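You operate a simulated robot arm through the tools that you are given. There is no shell and no other tool.

Carry out the task below with a simulated robot arm. There is one attempt and no reset: what you move stays moved.

TASK
Turn the silver engine upside down and tighten frame bolts D and B.
Fine: pin out to turn and back in before the bolts; the other two bolts stay as they are.

The check looks at the end state, three seconds after you hand in, the way a careful person would. Anything else that was tipped, shoved, dropped, spilled or broken makes it a failure.

THE ROBOT
A 6-joint arm with a two-finger gripper, fixed in place. Base frame: the origin is at the foot of the arm, x ahead of it, y to its left, z up; the work surface is at about z = 0.145. Units: m, degrees, N and s.
It reaches about 0.86 m from its shoulder. Its first joint turns from -166.0 to 166.0 degrees. Payload 1.66 kg.
Tool frame: the origin (TCP) lies between the finger pads and is the grasp point; the fingertips stand 0.016 m ahead of it; z points along the fingers, y is the line along which they close. The gripper opens to 0.111 m. The gripper's body begins 0.104 m behind the TCP.
Orientation is told as [roll, pitch, yaw] about the base's x, y, z axes, in that order, counted from this pose: with the fingers straight down and closing along the base's y, the tool's x points along the base's -x, its y along +y and its z along -z.

THE INTERFACE
- The arm moves only by the tool nudge_tool. Its argument "rows" is a list that holds one entry, the list of rows, each a list of 7 numbers: the shift along the tool's x, y, z in units of 500 mm (1.0 is 500 mm), then the turn, a rotation vector about the tool's x, y, z in units of 45 degrees (1.0 is 45 degrees), then the opening, from 0 (shut) to 1 (fully open). In form: [[[tx, ty, tz, wx, wy, wz, fingers], ...]]. A call has 1 to 20 rows; each row is the pose to reach, as a shift and turn from the pose commanded when the call began, along the tool's axes at that moment. A call with a number of a shift or a turn outside -1 to 1 is refused whole. Each row takes 0.2 s and may step no farther than 0.05 m and 8.6 degrees from the row before; otherwise, or with a gripper value out of range, the whole call is refused. A pose out of reach is approached as far as the arm can. The call stops where the force on the tool passes 40 N (or 10 N more than at its start, if that is more) or the arm is blocked; 0.2 s more then pass. Each finger halts on what it meets, pressing with about 32 N; the grip force reading is that of the motor and also rises with nothing between the fingers. The clock runs only during rows and for 0.2 s after the last one: add rows that repeat a pose to give the fingers time. It gives the time, the measured TCP pose, the force on the tool (base axes), the opening and the grip force at its end, in the units of the frame above (readings bear some noise), with the torque about the TCP (base axes, N m) and any sound that the robot's microphone picked up.
- Cameras (640 x 400 px; columns grow to the right, rows downward): "scene" is fixed at [0.0525, -0.4999, 1.7121]; the picture's right is [0.84, -0.55, 0.00], its down [-0.34, -0.53, -0.78] and it looks along [0.43, 0.65, -0.63] (base axes); focal length 331 px, centre (320, 200). "wrist" rides on the gripper at [0.07, 0.014, -0.143] in the tool frame; the picture's right is [-0.19, 0.98, 0.00], its down [-0.87, -0.17, -0.47] and it looks along [-0.46, -0.09, 0.88] (tool axes); focal length 230 px, centre (320, 200). There is no depth. A picture from a camera that has moved, and an enlarged one, comes with that camera's place and axes in the base frame and with its lens.
- camera(camera): a new picture of that camera. It takes no simulated time.
- raise_lower(by): slides the trunk up (or, below 0, down) by that many m; the arm rides with it, the base frame stays. It gives what a move gives, with no picture.
- close_up(camera, box): a new picture of the part [left, top, right, bottom] of that camera's present view, enlarged. It takes no simulated time.
- job_done(): hands the job in; it is judged then, once.

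Places have to be worked out from the pictures, the camera data and where the tool is seen. Open the gripper and draw the arm clear of the work before you hand the job in, unless the task says otherwise.

The tools are called after "Emit:" as a command line: name --argument value ..., lists and objects as JSON in quotes. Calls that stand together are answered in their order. nudge_tool: Moves the arm, as the interface text tells. Its arguments: {"type":"object","properties":{"rows":{"type":"array","items":{"type":"array","items":{"type":"array","items":{"type":"number"}}}}},"required":["rows"]} The other tools are called the same way: raise_lower (by) slides the trunk up or down; camera (camera) takes a picture; close_up (camera, box) takes an enlarged picture of a part of a camera's view; job_done () hands the job in.

At the start:

```text
time_s: 0.0
tool_pos: [0.4213, 0.153, 1.4246]
orientation: [0.0, -0.1, 0.0]
force: [0.4, 0.6, 0.3]
wrist_torque: [-0.02, -0.01, 0.0]
opening: 0.1107
grip_force: 0.1
trunk travel left (down, up): [-0.425, 0.165]
```

scene: 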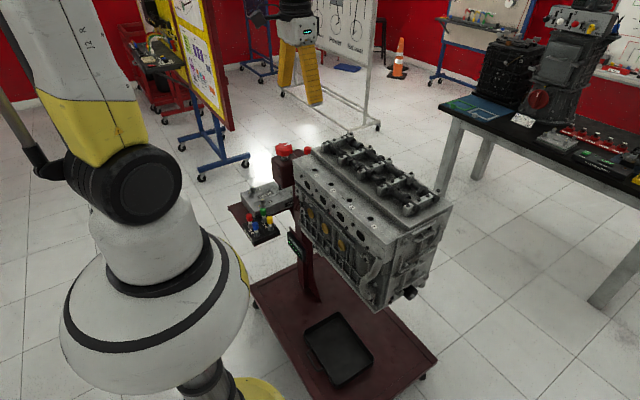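
wrist: 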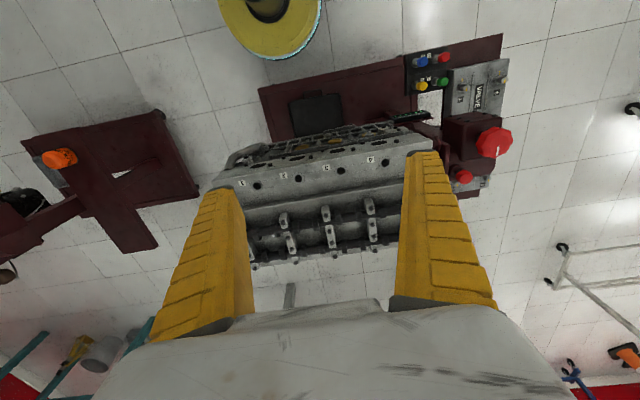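

I'll start by looking closely at the engine stand, its controls and the bolts from both cameras.

Emit:
close_up --camera "scene" --box '[220, 120, 460, 320]'

Emit:
close_up --camera "scene" --box '[220, 130, 330, 260]'

Emit:
close_up --camera "wrist" --box '[200, 20, 540, 270]'

Emit:
close_up --camera "wrist" --box '[380, 30, 540, 200]'

Emit:
close_up --camera "wrist" --box '[0, 100, 220, 260]'

Emit:
close_up --camera "scene" --box '[440, 0, 640, 200]'

```text
2.00 times, centred on (340, 220) of scene
camera zoom: at [0.0525, -0.4999, 1.7121], right [0.84, -0.55, 0.0], down [-0.34, -0.53, -0.78], along [0.43, 0.65, -0.63], focal length 662 px, centre (280, 160)
```

zoom: 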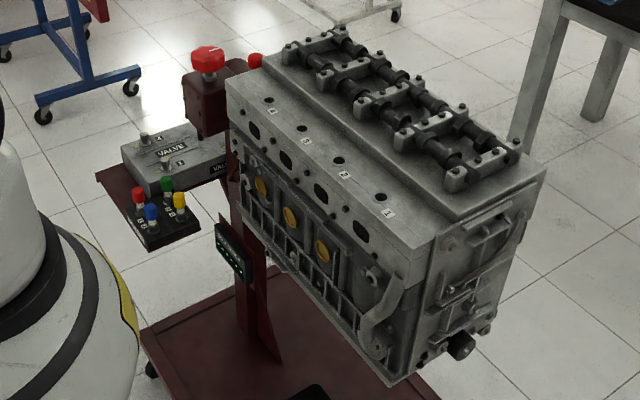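

```text
3.08 times, centred on (275, 195) of scene
camera zoom: at [0.0525, -0.4999, 1.7121], right [0.84, -0.55, 0.0], down [-0.34, -0.53, -0.78], along [0.43, 0.65, -0.63], focal length 1018 px, centre (458, 215)
```

zoom: 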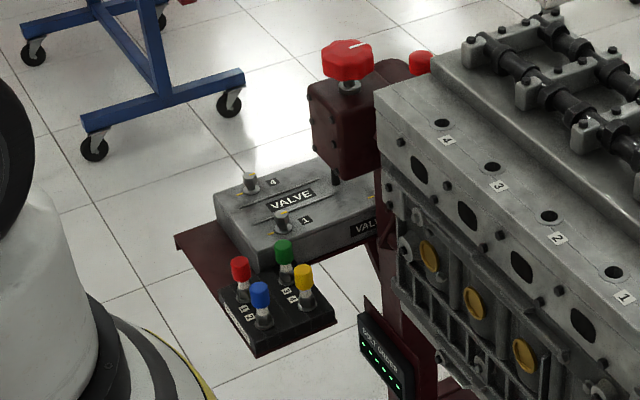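

```text
1.60 times, centred on (370, 145) of wrist
camera zoom: at [0.3504, 0.1663, 1.5667], right [0.19, 0.98, 0.0], down [0.87, -0.17, 0.47], along [0.46, -0.09, -0.88], focal length 368 px, centre (240, 288)
```

zoom: 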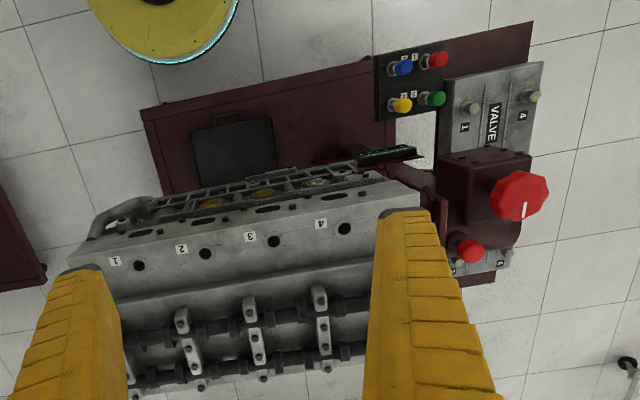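

```text
2.35 times, centred on (460, 115) of wrist
camera zoom: at [0.3504, 0.1663, 1.5667], right [0.19, 0.98, 0.0], down [0.87, -0.17, 0.47], along [0.46, -0.09, -0.88], focal length 541 px, centre (-9, 400)
```

zoom: 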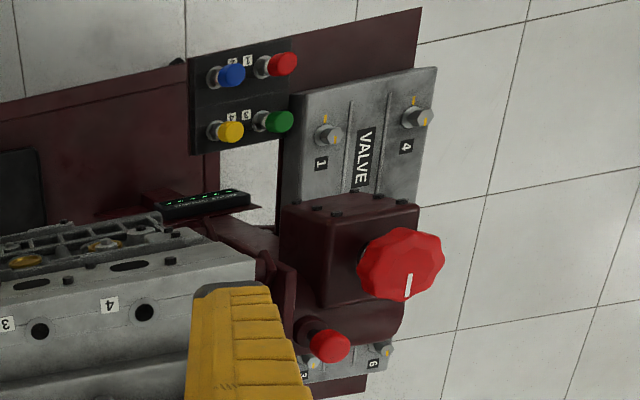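

```text
2.50 times, centred on (110, 180) of wrist
camera zoom: at [0.3504, 0.1663, 1.5667], right [0.19, 0.98, 0.0], down [0.87, -0.17, 0.47], along [0.46, -0.09, -0.88], focal length 575 px, centre (845, 250)
```

zoom: 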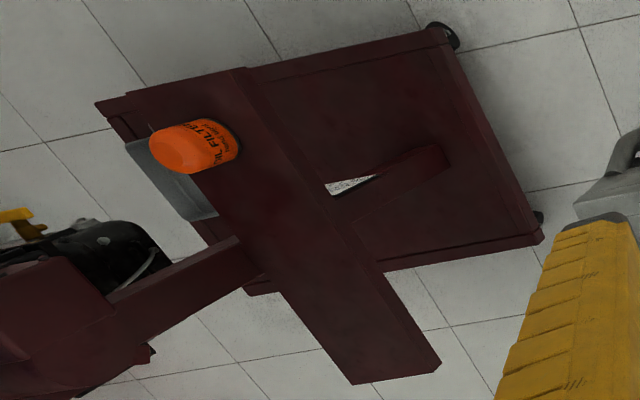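

```text
2.00 times, centred on (540, 100) of scene
camera zoom: at [0.0525, -0.4999, 1.7121], right [0.84, -0.55, 0.0], down [-0.34, -0.53, -0.78], along [0.43, 0.65, -0.63], focal length 662 px, centre (-120, 400)
```

zoom: 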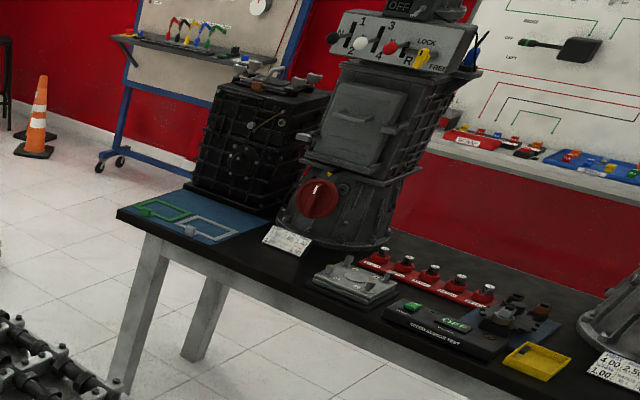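

The engine hangs on a stand along y; I see a big red octagonal knob on a gearbox (about [0.555, 0.524, 1.053]), a small red pin knob (about [0.645, 0.49, 1.02]), a block of four coloured posts and a lit panel. I'll zoom in further to read the labels.

Emit:
close_up --camera "scene" --box '[225, 185, 285, 245]'

Emit:
close_up --camera "scene" --box '[275, 220, 335, 270]'

Emit:
close_up --camera "wrist" --box '[390, 40, 470, 130]'

Emit:
close_up --camera "wrist" --box '[440, 100, 540, 200]'

Emit:
close_up --camera "scene" --box '[260, 130, 330, 190]'

Emit:
close_up --camera "scene" --box '[360, 240, 440, 320]'

```text
6.67 times, centred on (255, 215) of scene
camera zoom: at [0.0525, -0.4999, 1.7121], right [0.84, -0.55, 0.0], down [-0.34, -0.53, -0.78], along [0.43, 0.65, -0.63], focal length 2205 px, centre (753, 100)
```

zoom: 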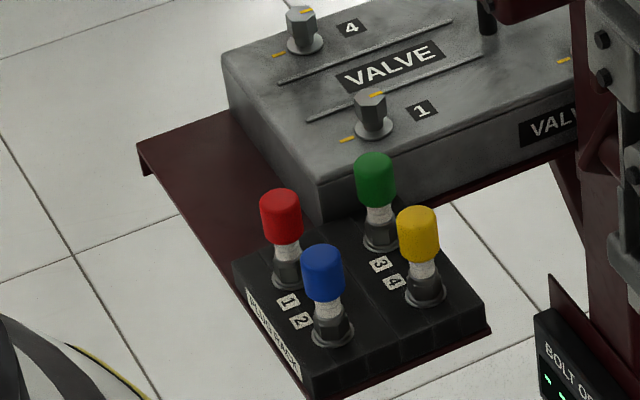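

```text
8.00 times, centred on (305, 245) of scene
camera zoom: at [0.0525, -0.4999, 1.7121], right [0.84, -0.55, 0.0], down [-0.34, -0.53, -0.78], along [0.43, 0.65, -0.63], focal length 2646 px, centre (440, -160)
```

zoom: 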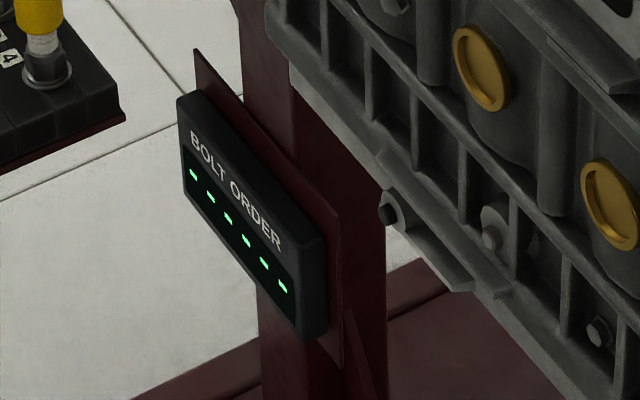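

```text
4.44 times, centred on (430, 85) of wrist
camera zoom: at [0.3504, 0.1663, 1.5667], right [0.19, 0.98, 0.0], down [0.87, -0.17, 0.47], along [0.46, -0.09, -0.88], focal length 1022 px, centre (-169, 711)
```

zoom: 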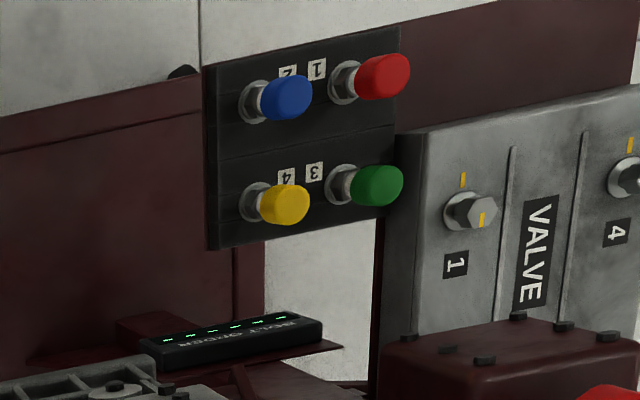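

```text
4.00 times, centred on (490, 150) of wrist
camera zoom: at [0.3504, 0.1663, 1.5667], right [0.19, 0.98, 0.0], down [0.87, -0.17, 0.47], along [0.46, -0.09, -0.88], focal length 920 px, centre (-360, 400)
```

zoom: 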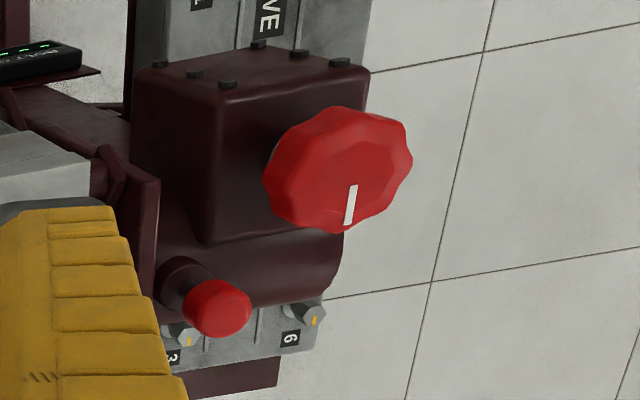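

```text
6.67 times, centred on (295, 160) of scene
camera zoom: at [0.0525, -0.4999, 1.7121], right [0.84, -0.55, 0.0], down [-0.34, -0.53, -0.78], along [0.43, 0.65, -0.63], focal length 2205 px, centre (487, 467)
```

zoom: 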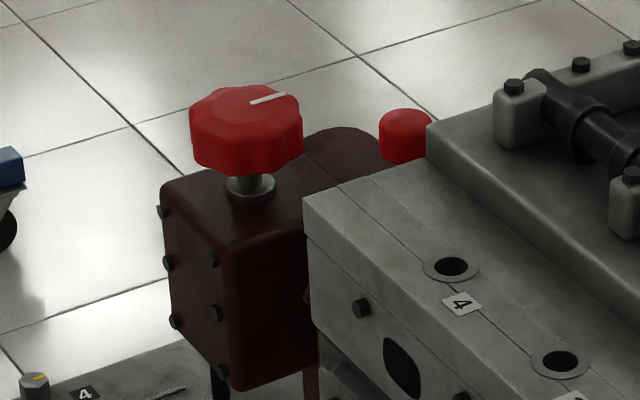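

```text
5.00 times, centred on (400, 280) of scene
camera zoom: at [0.0525, -0.4999, 1.7121], right [0.84, -0.55, 0.0], down [-0.34, -0.53, -0.78], along [0.43, 0.65, -0.63], focal length 1654 px, centre (-80, -200)
```

zoom: 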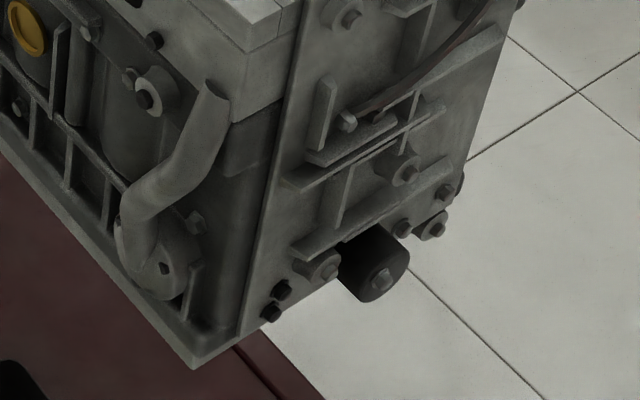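

The labels show a spark-plug rack, valve screws and a "BOLT ORDER" panel with six dashes; the frame bolts are likely underneath the engine. I'll move the open gripper high over to the gearbox side for a better view of the wheel and pin.

Emit:
nudge_tool --rows '[[[-0.015, 0.09, 0, 0, 0, 0, 1], [-0.03, 0.18, 0, 0, 0, 0, 1], [-0.045, 0.27, 0.02, 0, 0, 0, 1], [-0.06, 0.36, 0.06, 0, 0, 0, 1], [-0.075, 0.45, 0.1, 0, 0, 0, 1], [-0.09, 0.54, 0.14, 0, 0, 0, 1], [-0.1, 0.63, 0.18, 0, 0, 0, 1], [-0.1, 0.7, 0.22, 0, 0, 0, 1], [-0.1, 0.7, 0.22, 0, 0, 0, 1]]]'

```text
time_s: 2.0
tool_pos: [0.4715, 0.5041, 1.3139]
orientation: [0.0, 0.0, -0.1]
force: [0.4, -0.2, 0.4]
wrist_torque: [0.05, -0.02, -0.01]
opening: 0.1109
grip_force: 0.1
trunk travel left (down, up): [-0.425, 0.165]
```

The arm reached [0.4715, 0.504, 1.314]; I'll look from here.

Emit:
camera --camera "wrist"

Emit:
camera --camera "scene"

Emit:
close_up --camera "wrist" --box '[200, 60, 480, 235]'

```text
taken
camera wrist: at [0.4021, 0.5165, 1.455], right [0.19, 0.98, 0.0], down [0.87, -0.17, 0.47], along [0.46, -0.09, -0.88], focal length 230 px, centre (320, 200)
```

wrist: 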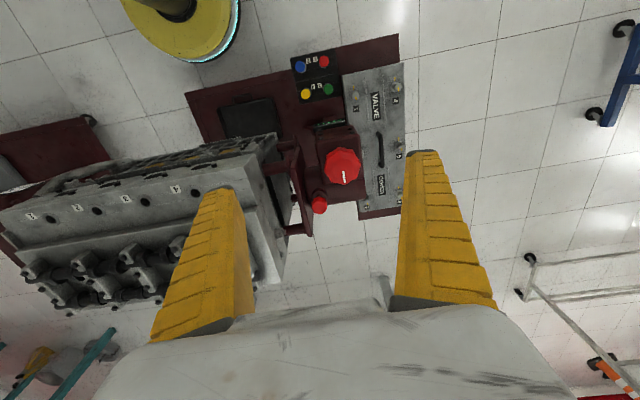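

```text
taken
```

scene: 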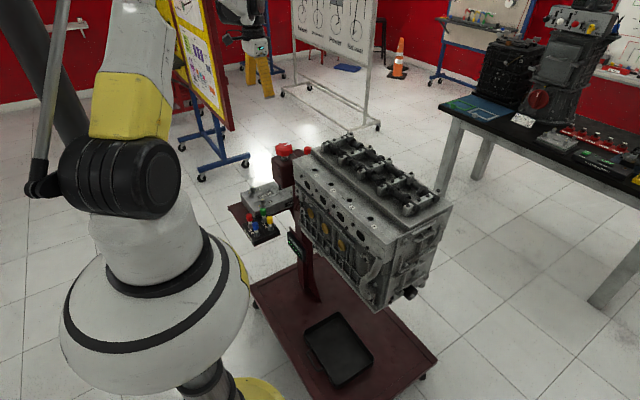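

```text
2.29 times, centred on (340, 148) of wrist
camera zoom: at [0.4021, 0.5165, 1.455], right [0.19, 0.98, 0.0], down [0.87, -0.17, 0.47], along [0.46, -0.09, -0.88], focal length 526 px, centre (274, 320)
```

zoom: 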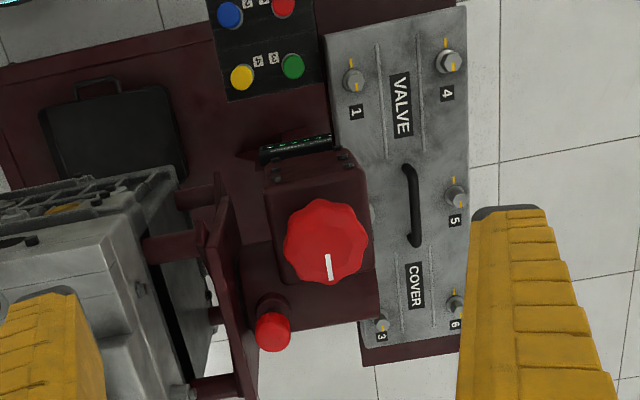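

From the two wrist views I get the wheel top at about [0.551, 0.530, 1.045] (≈70 mm wide) and the pin knob top at about [0.627, 0.470, 1.044] (≈34 mm wide), both vertical. I'll go above the pin and begin turning the gripper so that it closes along x, clear of the mount plate.

Emit:
nudge_tool --rows '[[[-0.04, -0.008, 0.028, 0, 0, 0.125, 1], [-0.08, -0.016, 0.056, 0, 0, 0.25, 1], [-0.12, -0.025, 0.085, 0, 0, 0.375, 1], [-0.16, -0.033, 0.114, 0, 0, 0.5, 1], [-0.2, -0.041, 0.143, 0, 0, 0.625, 1], [-0.24, -0.05, 0.172, 0, 0, 0.75, 1], [-0.28, -0.058, 0.2, 0, 0, 0.875, 1], [-0.311, -0.066, 0.229, 0, 0, 1.0, 1], [-0.311, -0.066, 0.229, 0, 0, 1.0, 1]]]'

Emit:
nudge_tool --rows '[[[0, 0, 0, 0, 0, 0.15, 1], [0, 0, 0, 0, 0, 0.3, 1], [0, 0, 0, 0, 0, 0.45, 1], [0, 0, 0, 0, 0, 0.6, 1], [0, 0, 0, 0, 0, 0.75, 1], [0, 0, 0, 0, 0, 0.9, 1], [0, 0, 0, 0, 0, 1.0, 1], [0, 0, 0, 0, 0, 1.0, 1]]]'

Emit:
camera --camera "wrist"

Emit:
camera --camera "scene"

```text
time_s: 4.0
tool_pos: [0.6258, 0.4696, 1.1996]
orientation: [0.0, 0.0, -45.1]
force: [-0.1, -1.2, 0.0]
wrist_torque: [-0.01, 0.0, 0.0]
opening: 0.1112
grip_force: 0.1
trunk travel left (down, up): [-0.425, 0.165]
```

```text
time_s: 5.8
tool_pos: [0.6261, 0.4685, 1.2016]
orientation: [0.0, 0.0, -90.2]
force: [-0.8, 0.2, 0.6]
wrist_torque: [0.0, -0.01, 0.0]
opening: 0.111
grip_force: 0.1
trunk travel left (down, up): [-0.425, 0.165]
```

```text
taken
camera wrist: at [0.6398, 0.5393, 1.3422], right [0.98, -0.19, 0.0], down [-0.17, -0.87, 0.47], along [-0.09, -0.46, -0.88], focal length 230 px, centre (320, 200)
```

wrist: 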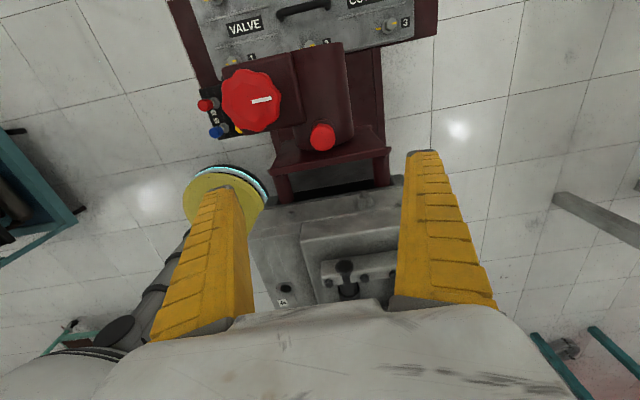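

```text
taken
```

scene: 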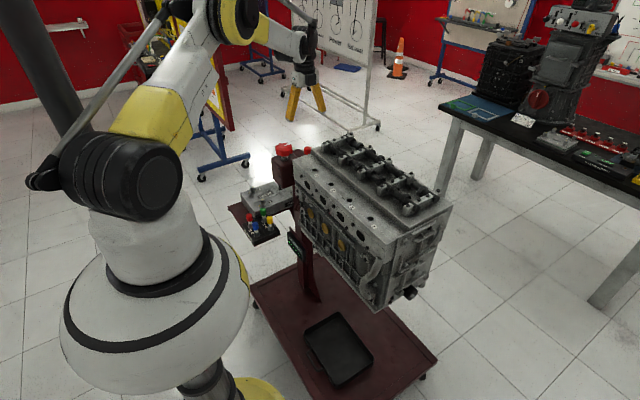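

The gripper is now turned and over the pin. I'll zoom in to refine where the pin knob sits.

Emit:
close_up --camera "wrist" --box '[200, 40, 420, 200]'

Emit:
close_up --camera "scene" --box '[265, 70, 345, 170]'

```text
2.50 times, centred on (310, 120) of wrist
camera zoom: at [0.6398, 0.5393, 1.3422], right [0.98, -0.19, 0.0], down [-0.17, -0.87, 0.47], along [-0.09, -0.46, -0.88], focal length 575 px, centre (345, 400)
```

zoom: 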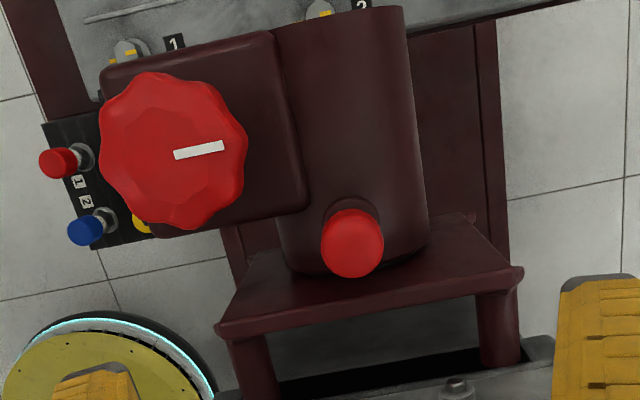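

```text
4.00 times, centred on (305, 120) of scene
camera zoom: at [0.0525, -0.4999, 1.7121], right [0.84, -0.55, 0.0], down [-0.34, -0.53, -0.78], along [0.43, 0.65, -0.63], focal length 1323 px, centre (380, 520)
```

zoom: 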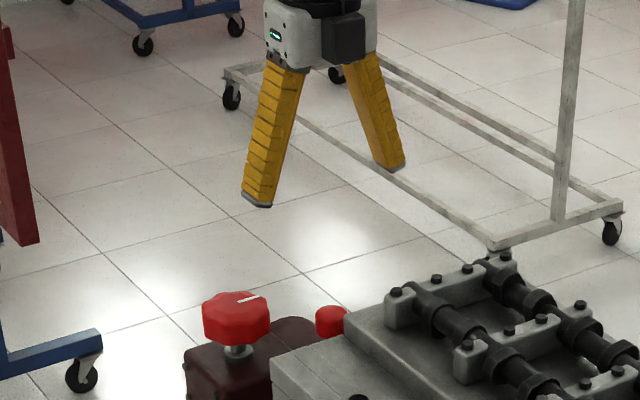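

The pin knob sits at about [0.629, 0.471], top at 1.044. I'll partly close the fingers and come down to just above it, then check.

Emit:
nudge_tool --rows '[[[0.001, 0.002, 0.06, 0, 0, 0, 0.65], [0.002, 0.004, 0.12, 0, 0, 0, 0.65], [0.002, 0.004, 0.18, 0, 0, 0, 0.65], [0.002, 0.004, 0.24, 0, 0, 0, 0.65], [0.002, 0.004, 0.24, 0, 0, 0, 0.65]]]'

Emit:
camera --camera "wrist"

Emit:
close_up --camera "scene" --box '[265, 90, 345, 190]'

```text
time_s: 7.0
tool_pos: [0.627, 0.4716, 1.0825]
orientation: [0.0, 0.0, -90.0]
force: [-0.6, -0.2, -0.5]
wrist_torque: [-0.01, 0.0, 0.0]
opening: 0.0739
grip_force: 1.1
trunk travel left (down, up): [-0.425, 0.165]
```

```text
taken
camera wrist: at [0.6398, 0.5404, 1.2228], right [0.98, -0.19, 0.0], down [-0.17, -0.87, 0.47], along [-0.09, -0.46, -0.88], focal length 230 px, centre (320, 200)
```

wrist: 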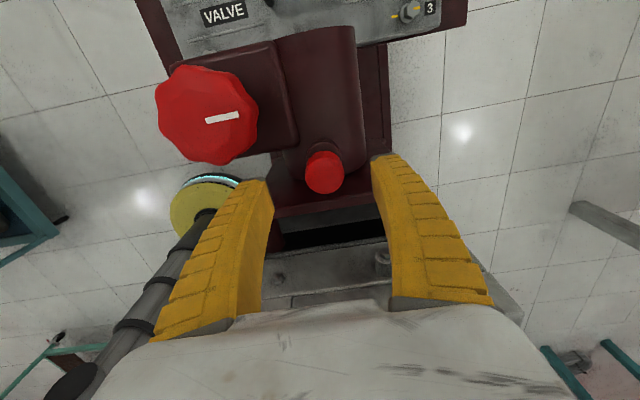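

```text
4.00 times, centred on (305, 140) of scene
camera zoom: at [0.0525, -0.4999, 1.7121], right [0.84, -0.55, 0.0], down [-0.34, -0.53, -0.78], along [0.43, 0.65, -0.63], focal length 1323 px, centre (380, 440)
```

zoom: 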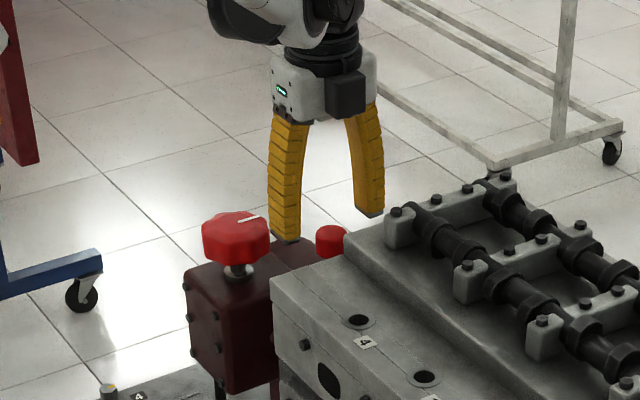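

The pin is between the fingers as seen from above; zooming in for the exact centring.

Emit:
close_up --camera "wrist" --box '[260, 120, 390, 220]'

```text
4.00 times, centred on (325, 170) of wrist
camera zoom: at [0.6398, 0.5404, 1.2228], right [0.98, -0.19, 0.0], down [-0.17, -0.87, 0.47], along [-0.09, -0.46, -0.88], focal length 920 px, centre (300, 320)
```

zoom: 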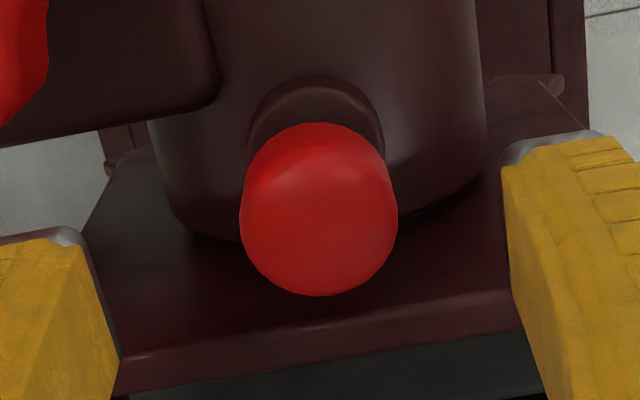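

The pin knob centre is confirmed at [0.630, 0.470]. I'll descend around it to about mid-height and close on it.

Emit:
nudge_tool --rows '[[[-0.002, 0.002, 0.05, 0, 0, 0, 0.65], [-0.002, 0.002, 0.096, 0, 0, 0, 0.65], [-0.002, 0.002, 0.096, 0, 0, 0, 0.65], [-0.002, 0.002, 0.096, 0, 0, 0, 0.2], [-0.002, 0.002, 0.096, 0, 0, 0, 0.1], [-0.002, 0.002, 0.096, 0, 0, 0, 0.1]]]'

Emit:
camera --camera "wrist"

Emit:
close_up --camera "scene" --box '[265, 90, 345, 190]'

```text
time_s: 8.4
tool_pos: [0.6272, 0.4713, 1.0327]
orientation: [-0.1, 0.0, -90.1]
force: [9.2, -0.9, -1.3]
wrist_torque: [-0.02, 0.1, 0.01]
opening: 0.0212
grip_force: 5.8
trunk travel left (down, up): [-0.425, 0.165]
```

```text
taken
camera wrist: at [0.6415, 0.5411, 1.1736], right [0.98, -0.19, 0.0], down [-0.17, -0.87, 0.47], along [-0.09, -0.46, -0.88], focal length 230 px, centre (320, 200)
```

wrist: 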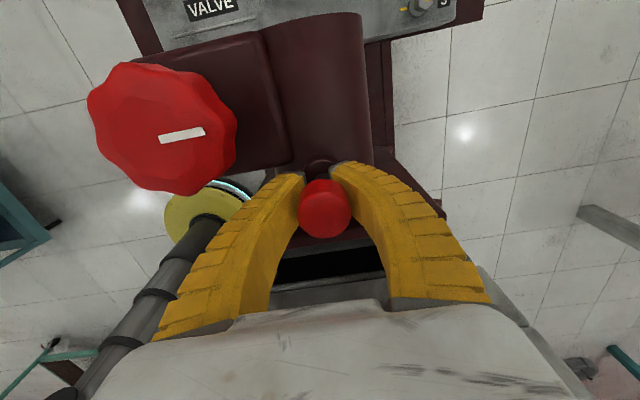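

```text
4.00 times, centred on (305, 140) of scene
camera zoom: at [0.0525, -0.4999, 1.7121], right [0.84, -0.55, 0.0], down [-0.34, -0.53, -0.78], along [0.43, 0.65, -0.63], focal length 1323 px, centre (380, 440)
```

zoom: 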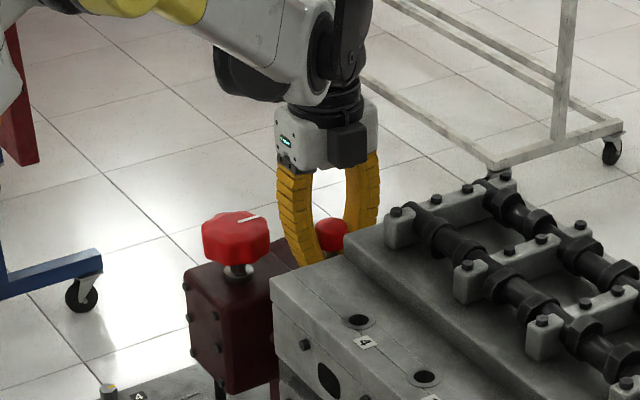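

The fingers closed to 21 mm with a light grip reading; I'll hold the pose with the gripper shutting to see whether the grip settles.

Emit:
nudge_tool --rows '[[[0, 0, 0, 0, 0, 0, 0.0], [0, 0, 0, 0, 0, 0, 0.0], [0, 0, 0, 0, 0, 0, 0.0]]]'

Emit:
close_up --camera "wrist" --box '[240, 120, 410, 260]'

```text
time_s: 9.2
tool_pos: [0.6298, 0.4721, 1.0322]
orientation: [-0.1, 0.0, -90.1]
force: [31.2, 1.7, 0.7]
wrist_torque: [0.12, -0.07, -0.01]
opening: 0.0137
grip_force: 33.7
trunk travel left (down, up): [-0.425, 0.165]
```

```text
2.86 times, centred on (325, 190) of wrist
camera zoom: at [0.6437, 0.5409, 1.1726], right [0.98, -0.19, 0.0], down [-0.17, -0.87, 0.47], along [-0.09, -0.46, -0.88], focal length 657 px, centre (306, 229)
```

zoom: 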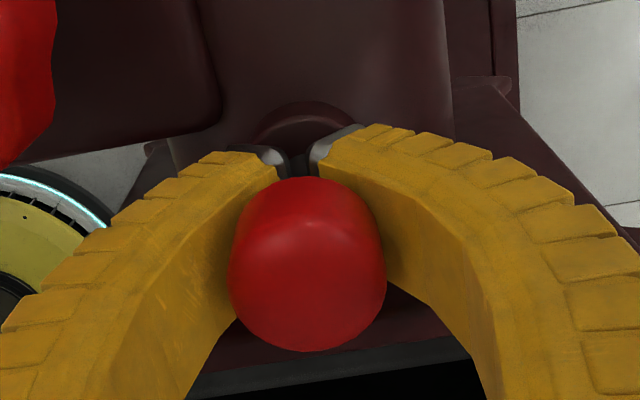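

The fingertips have closed under the red cap on the pin's neck (about 14 mm), with a 31 N side load toward +x, so the pin is slightly to +x of my centre. I'll shift 2 mm in +x while gripping to relieve it.

Emit:
nudge_tool --rows '[[[0, 0.003, 0, 0, 0, 0, 0.0], [0, 0.005, 0, 0, 0, 0, 0.0], [0, 0.005, 0, 0, 0, 0, 0.0]]]'

```text
time_s: 10.0
tool_pos: [0.6282, 0.4716, 1.032]
orientation: [-0.1, 0.0, -89.9]
force: [6.0, 0.8, -0.5]
wrist_torque: [-0.16, -0.02, 0.05]
opening: 0.0134
grip_force: 34.8
trunk travel left (down, up): [-0.425, 0.165]
```

The side load dropped to 6 N, so the grip is centred. Now I'll pull straight up 25 mm in small steps.

Emit:
nudge_tool --rows '[[[0, 0.001, -0.01, 0, 0, 0, 0.0], [0, 0.001, -0.02, 0, 0, 0, 0.0], [0, 0.001, -0.03, 0, 0, 0, 0.0], [0, 0.001, -0.04, 0, 0, 0, 0.0], [0, 0.001, -0.05, 0, 0, 0, 0.0], [0, 0.001, -0.05, 0, 0, 0, 0.0]]]'

Emit:
close_up --camera "wrist" --box '[240, 120, 410, 260]'

Emit:
close_up --camera "scene" --box '[265, 90, 345, 190]'

```text
time_s: 11.4
tool_pos: [0.6306, 0.4723, 1.0584]
orientation: [0.0, 0.0, -90.0]
force: [-15.7, 9.8, 0.2]
wrist_torque: [0.21, -0.07, 0.05]
opening: 0.0134
grip_force: 34.0
trunk travel left (down, up): [-0.425, 0.165]
```

```text
2.86 times, centred on (325, 190) of wrist
camera zoom: at [0.6435, 0.541, 1.1996], right [0.98, -0.19, 0.0], down [-0.17, -0.87, 0.47], along [-0.09, -0.46, -0.88], focal length 657 px, centre (306, 229)
```

zoom: 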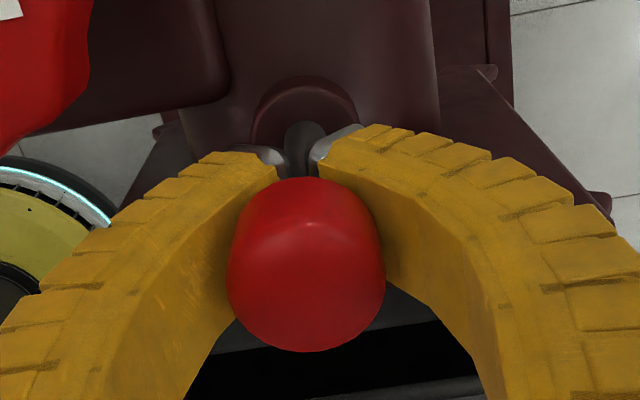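

```text
4.00 times, centred on (305, 140) of scene
camera zoom: at [0.0525, -0.4999, 1.7121], right [0.84, -0.55, 0.0], down [-0.34, -0.53, -0.78], along [0.43, 0.65, -0.63], focal length 1323 px, centre (380, 440)
```

zoom: 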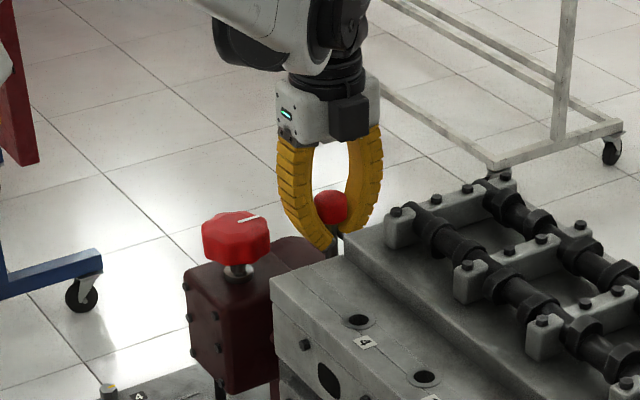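

The pin is rising cleanly: its rod shows above the collar and vertical force is nil. I'll pull a further 15 mm in small steps to find its stop.

Emit:
nudge_tool --rows '[[[-0.001, -0.002, -0.01, 0, 0, 0, 0.0], [-0.001, -0.002, -0.02, 0, 0, 0, 0.0], [-0.001, -0.002, -0.03, 0, 0, 0, 0.0], [-0.001, -0.002, -0.03, 0, 0, 0, 0.0]]]'

Emit:
close_up --camera "wrist" --box '[240, 120, 410, 260]'

Emit:
close_up --camera "scene" --box '[265, 90, 345, 190]'

```text
time_s: 12.0
tool_pos: [0.6293, 0.4721, 1.0618]
orientation: [-0.2, 0.0, -89.9]
force: [-4.3, 7.4, -19.3]
wrist_torque: [0.41, -0.27, 0.02]
opening: 0.0135
grip_force: 34.3
trunk travel left (down, up): [-0.425, 0.165]
stopped in row 2: the force on the tool passed its limit at 44 N (the readings are from after the stop); the commanded pose is now the measured one
```

```text
2.86 times, centred on (325, 190) of wrist
camera zoom: at [0.644, 0.5409, 1.2025], right [0.98, -0.19, 0.0], down [-0.16, -0.87, 0.47], along [-0.09, -0.46, -0.88], focal length 657 px, centre (306, 229)
```

zoom: 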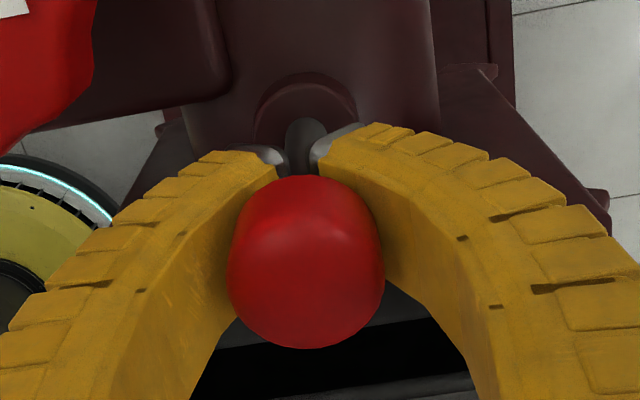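

```text
4.00 times, centred on (305, 140) of scene
camera zoom: at [0.0525, -0.4999, 1.7121], right [0.84, -0.55, 0.0], down [-0.34, -0.53, -0.78], along [0.43, 0.65, -0.63], focal length 1323 px, centre (380, 440)
```

zoom: 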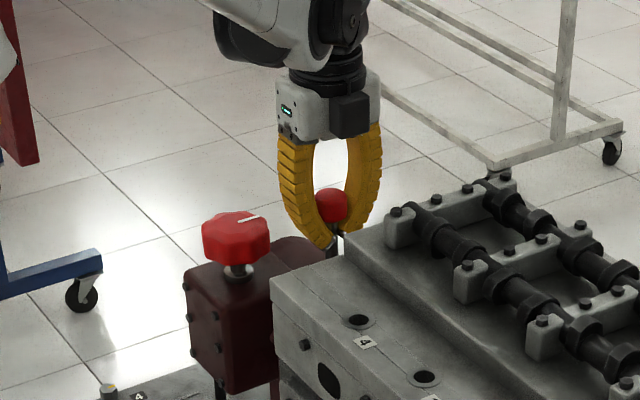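

The pin hit its upper stop after about 30 mm of travel. I'll ease down 2 mm, open the fingers and see whether it stays up.

Emit:
nudge_tool --rows '[[[0, 0, 0.003, 0, 0, 0, 0.0], [0, 0, 0.003, 0, 0, 0, 0.3], [0, 0, 0.003, 0, 0, 0, 0.65], [0, 0, 0.003, 0, 0, 0, 0.65]]]'

Emit:
close_up --camera "wrist" --box '[240, 120, 410, 260]'

Emit:
close_up --camera "scene" --box '[265, 90, 345, 190]'

```text
time_s: 13.0
tool_pos: [0.6291, 0.47, 1.0616]
orientation: [-0.1, 0.0, -90.0]
force: [0.7, -0.1, -0.4]
wrist_torque: [-0.03, -0.01, -0.01]
opening: 0.0736
grip_force: 1.2
trunk travel left (down, up): [-0.425, 0.165]
```

```text
2.86 times, centred on (325, 190) of wrist
camera zoom: at [0.6433, 0.5393, 1.2024], right [0.98, -0.19, 0.0], down [-0.17, -0.87, 0.47], along [-0.09, -0.46, -0.88], focal length 657 px, centre (306, 229)
```

zoom: 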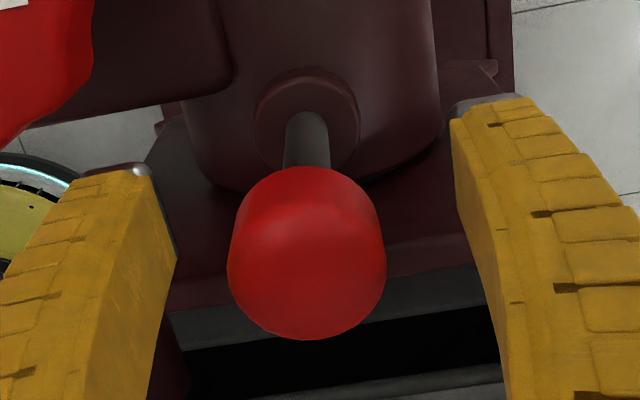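

```text
4.00 times, centred on (305, 140) of scene
camera zoom: at [0.0525, -0.4999, 1.7121], right [0.84, -0.55, 0.0], down [-0.34, -0.53, -0.78], along [0.43, 0.65, -0.63], focal length 1323 px, centre (380, 440)
```

zoom: 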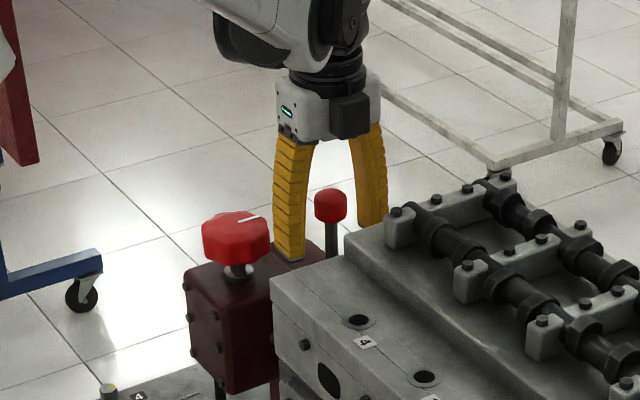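

The pin stays out by itself (top now about z 1.074). I'll rise above it and move over the wheel with the gripper open.

Emit:
nudge_tool --rows '[[[0, 0, -0.07, 0, 0, 0, 0.65], [0, 0, -0.14, 0, 0, 0, 0.65], [0, 0, -0.18, 0, 0, 0, 0.65], [0.06, -0.078, -0.18, 0, 0, 0, 1], [0.12, -0.156, -0.18, 0, 0, 0, 1], [0.12, -0.156, -0.18, 0, 0, 0, 1]]]'

Emit:
camera --camera "wrist"

Emit:
close_up --camera "wrist" --box '[250, 100, 410, 200]'

```text
time_s: 14.4
tool_pos: [0.5493, 0.5289, 1.1533]
orientation: [-0.2, 0.0, -90.1]
force: [-0.7, 0.0, 0.0]
wrist_torque: [-0.03, 0.0, 0.0]
opening: 0.1108
grip_force: 0.0
trunk travel left (down, up): [-0.425, 0.165]
```

```text
taken
camera wrist: at [0.5624, 0.5982, 1.2943], right [0.98, -0.19, 0.0], down [-0.17, -0.87, 0.47], along [-0.09, -0.46, -0.88], focal length 230 px, centre (320, 200)
```

wrist: 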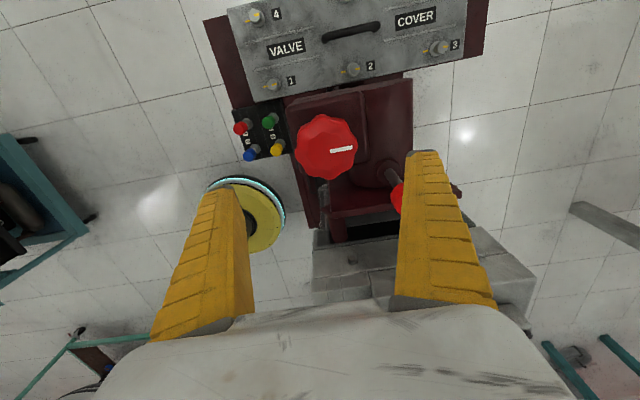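

```text
4.00 times, centred on (330, 150) of wrist
camera zoom: at [0.5624, 0.5982, 1.2943], right [0.98, -0.19, 0.0], down [-0.17, -0.87, 0.47], along [-0.09, -0.46, -0.88], focal length 920 px, centre (280, 400)
```

zoom: 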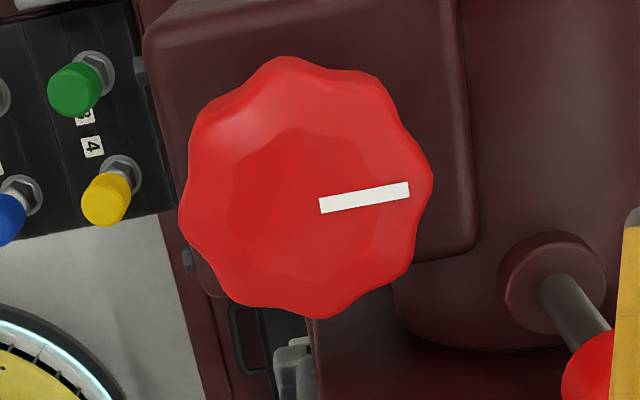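

The wheel centre works out at about [0.5555, 0.5285], its white mark pointing to +x. I'll descend around it with the gripper fully open, in steps.

Emit:
nudge_tool --rows '[[[0, 0.013, 0.06, 0, 0, 0, 1], [0, 0.013, 0.12, 0, 0, 0, 1], [0, 0.013, 0.17, 0, 0, 0, 1], [0, 0.013, 0.21, 0, 0, 0, 1], [0, 0.013, 0.236, 0, 0, 0, 1], [0, 0.013, 0.236, 0, 0, 0, 1]]]'

Emit:
camera --camera "wrist"

Emit:
close_up --camera "scene" --box '[240, 90, 340, 200]'

```text
time_s: 15.8
tool_pos: [0.5569, 0.5294, 1.0336]
orientation: [-0.1, -0.1, -90.0]
force: [-0.1, -0.9, 0.8]
wrist_torque: [0.02, -0.01, -0.02]
opening: 0.1109
grip_force: 0.1
trunk travel left (down, up): [-0.425, 0.165]
```

```text
taken
camera wrist: at [0.5716, 0.5986, 1.1754], right [0.98, -0.19, 0.0], down [-0.17, -0.87, 0.47], along [-0.09, -0.46, -0.88], focal length 230 px, centre (320, 200)
```

wrist: 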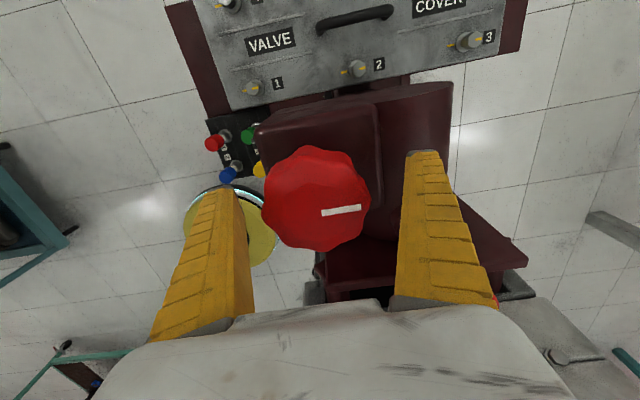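

```text
3.64 times, centred on (290, 145) of scene
camera zoom: at [0.0525, -0.4999, 1.7121], right [0.84, -0.55, 0.0], down [-0.34, -0.53, -0.78], along [0.43, 0.65, -0.63], focal length 1203 px, centre (429, 400)
```

zoom: 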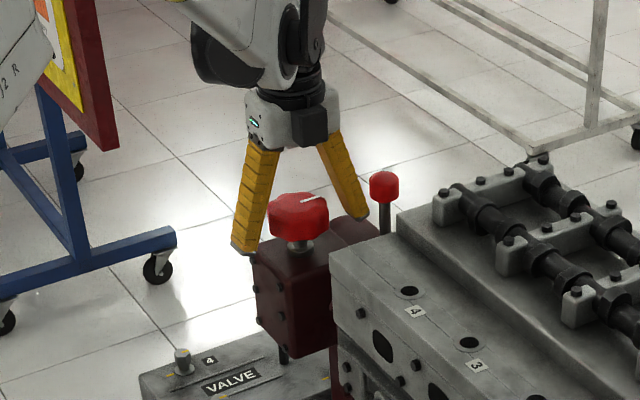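

The fingers straddle the wheel at about mid-height. I'll close on it and read the opening and side load.

Emit:
nudge_tool --rows '[[[0, 0, 0, 0, 0, 0, 0.6], [0, 0, 0, 0, 0, 0, 0.4], [0, 0, 0, 0, 0, 0, 0.3], [0, 0, 0, 0, 0, 0, 0.3]]]'

Emit:
camera --camera "wrist"

Emit:
close_up --camera "scene" --box '[240, 90, 340, 200]'

```text
time_s: 16.8
tool_pos: [0.5551, 0.5301, 1.035]
orientation: [-0.1, -0.1, -89.8]
force: [-28.4, -6.3, -13.9]
wrist_torque: [0.0, -0.28, 0.01]
opening: 0.0615
grip_force: 34.3
trunk travel left (down, up): [-0.425, 0.165]
```

```text
taken
camera wrist: at [0.569, 0.5992, 1.1757], right [0.98, -0.19, 0.0], down [-0.17, -0.87, 0.47], along [-0.09, -0.46, -0.88], focal length 230 px, centre (320, 200)
```

wrist: 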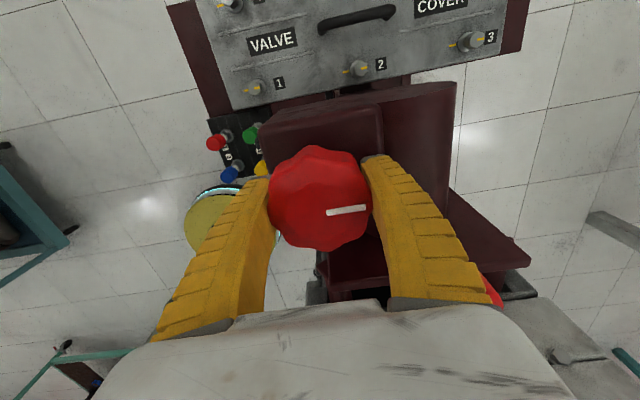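

```text
3.64 times, centred on (290, 145) of scene
camera zoom: at [0.0525, -0.4999, 1.7121], right [0.84, -0.55, 0.0], down [-0.34, -0.53, -0.78], along [0.43, 0.65, -0.63], focal length 1203 px, centre (429, 400)
```

zoom: 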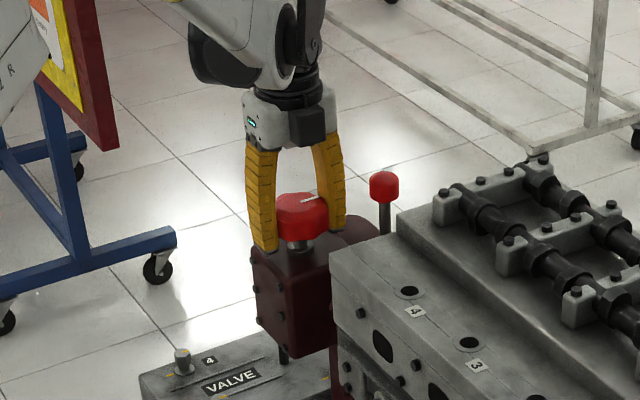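

The grip shows −28 N in x and a downward load, so I'm 2–3 mm too far +x and a little low. I'll open, raise 5 mm, shift −2.5 mm in x and regrip.

Emit:
nudge_tool --rows '[[[0, 0, 0, 0, 0, 0, 0.8], [0, 0, 0, 0, 0, 0, 0.8], [0, -0.005, -0.01, 0, 0, 0, 0.8], [0, -0.005, -0.01, 0, 0, 0, 0.6], [0, -0.005, -0.01, 0, 0, 0, 0.4], [0, -0.005, -0.01, 0, 0, 0, 0.3], [0, -0.005, -0.01, 0, 0, 0, 0.3]]]'

Emit:
close_up --camera "wrist" --box '[230, 120, 420, 260]'

```text
time_s: 18.4
tool_pos: [0.5557, 0.5304, 1.0394]
orientation: [-0.2, 0.0, -89.9]
force: [0.0, 3.5, 6.1]
wrist_torque: [-0.01, 0.03, -0.03]
opening: 0.0615
grip_force: 34.1
trunk travel left (down, up): [-0.425, 0.165]
```

```text
2.86 times, centred on (325, 190) of wrist
camera zoom: at [0.5688, 0.5988, 1.1808], right [0.98, -0.19, 0.0], down [-0.17, -0.87, 0.47], along [-0.09, -0.46, -0.88], focal length 657 px, centre (306, 229)
```

zoom: 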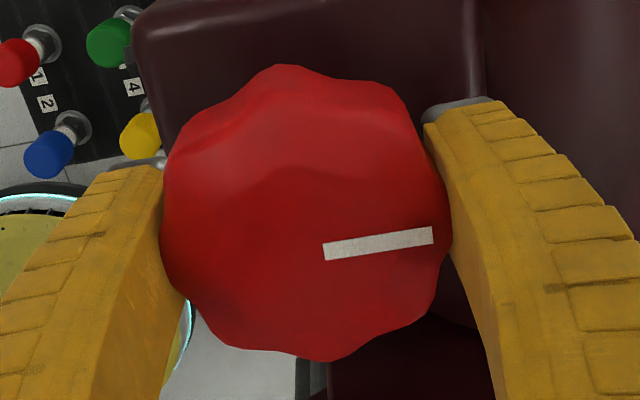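

The grip is now balanced (0 N in x, 34 N grip). I'll try a small trial turn of the wheel, about 18° counter-clockwise seen from above, and watch the engine.

Emit:
nudge_tool --rows '[[[0, 0, 0, 0, 0, -0.1, 0.3], [0, 0, 0, 0, 0, -0.2, 0.3], [0, 0, 0, 0, 0, -0.3, 0.3], [0, 0, 0, 0, 0, -0.4, 0.3], [0, 0, 0, 0, 0, -0.4, 0.3]]]'

Emit:
camera --camera "wrist"

Emit:
camera --camera "scene"

```text
time_s: 19.6
tool_pos: [0.5569, 0.5294, 1.039]
orientation: [-0.1, 0.0, -71.9]
force: [-4.4, -3.7, -4.6]
wrist_torque: [-0.15, -0.12, -0.22]
opening: 0.0631
grip_force: 33.4
trunk travel left (down, up): [-0.425, 0.165]
```

```text
taken
camera wrist: at [0.547, 0.5992, 1.1797], right [0.99, 0.12, 0.0], down [0.11, -0.87, 0.47], along [0.06, -0.47, -0.88], focal length 230 px, centre (320, 200)
```

wrist: 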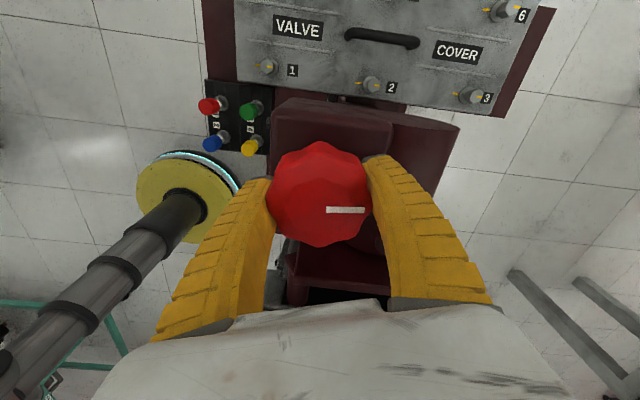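

```text
taken
```

scene: 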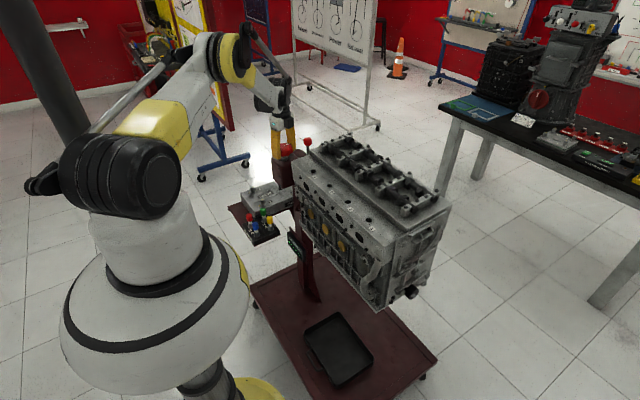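

The wheel mark turned by roughly 12°, while the gripper turned 18°. I'll zoom on the engine to see how far it moved.

Emit:
close_up --camera "scene" --box '[220, 120, 460, 320]'

Emit:
close_up --camera "wrist" --box '[230, 120, 420, 260]'

```text
2.00 times, centred on (340, 220) of scene
camera zoom: at [0.0525, -0.4999, 1.7121], right [0.84, -0.55, 0.0], down [-0.34, -0.53, -0.78], along [0.43, 0.65, -0.63], focal length 662 px, centre (280, 160)
```

zoom: 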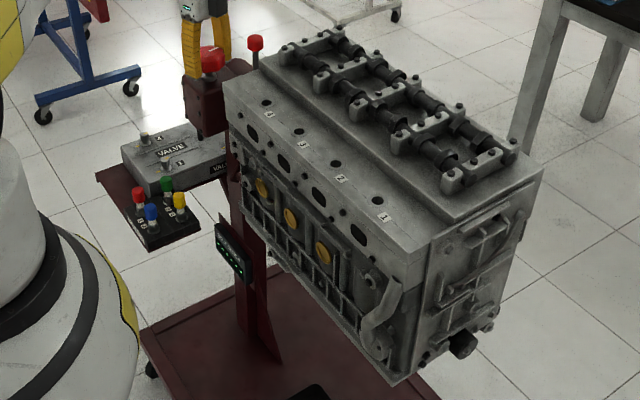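

```text
2.86 times, centred on (325, 190) of wrist
camera zoom: at [0.547, 0.5992, 1.1797], right [0.99, 0.12, 0.0], down [0.11, -0.87, 0.47], along [0.06, -0.47, -0.88], focal length 657 px, centre (306, 229)
```

zoom: 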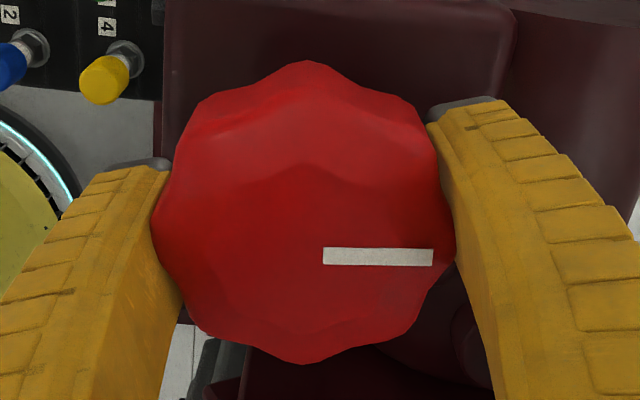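

The engine has started to roll with its top toward the robot, only about 1–2° for roughly 12° of wheel, so it is geared. I'll turn a further 45° on this grip to measure the ratio.

Emit:
nudge_tool --rows '[[[0, 0, 0, 0, 0, -0.15, 0.3], [0, 0, 0, 0, 0, -0.3, 0.3], [0, 0, 0, 0, 0, -0.45, 0.3], [0, 0, 0, 0, 0, -0.6, 0.3], [0, 0, 0, 0, 0, -0.75, 0.3], [0, 0, 0, 0, 0, -0.9, 0.3], [0, 0, 0, 0, 0, -1.0, 0.3], [0, 0, 0, 0, 0, -1.0, 0.3]]]'

Emit:
close_up --camera "scene" --box '[220, 120, 460, 320]'

Emit:
close_up --camera "wrist" --box '[230, 120, 420, 260]'

```text
time_s: 21.4
tool_pos: [0.5574, 0.5287, 1.0389]
orientation: [0.1, 0.0, -26.9]
force: [4.9, 3.5, 2.1]
wrist_torque: [0.13, -0.22, -0.62]
opening: 0.0627
grip_force: 33.6
trunk travel left (down, up): [-0.425, 0.165]
```

```text
2.00 times, centred on (340, 220) of scene
camera zoom: at [0.0525, -0.4999, 1.7121], right [0.84, -0.55, 0.0], down [-0.34, -0.53, -0.78], along [0.43, 0.65, -0.63], focal length 662 px, centre (280, 160)
```

zoom: 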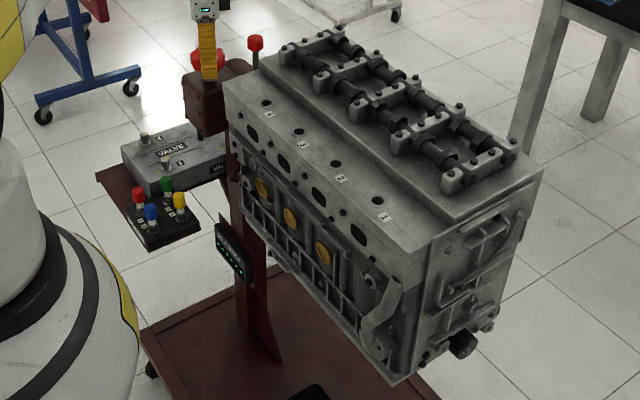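

```text
2.86 times, centred on (325, 190) of wrist
camera zoom: at [0.5009, 0.5721, 1.1804], right [0.61, 0.79, 0.0], down [0.7, -0.54, 0.47], along [0.37, -0.29, -0.88], focal length 657 px, centre (306, 229)
```

zoom: 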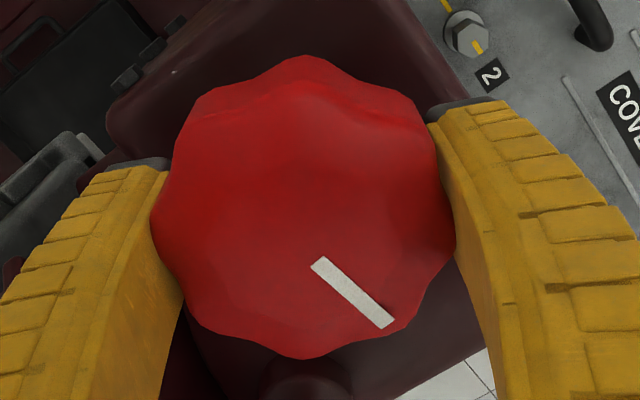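

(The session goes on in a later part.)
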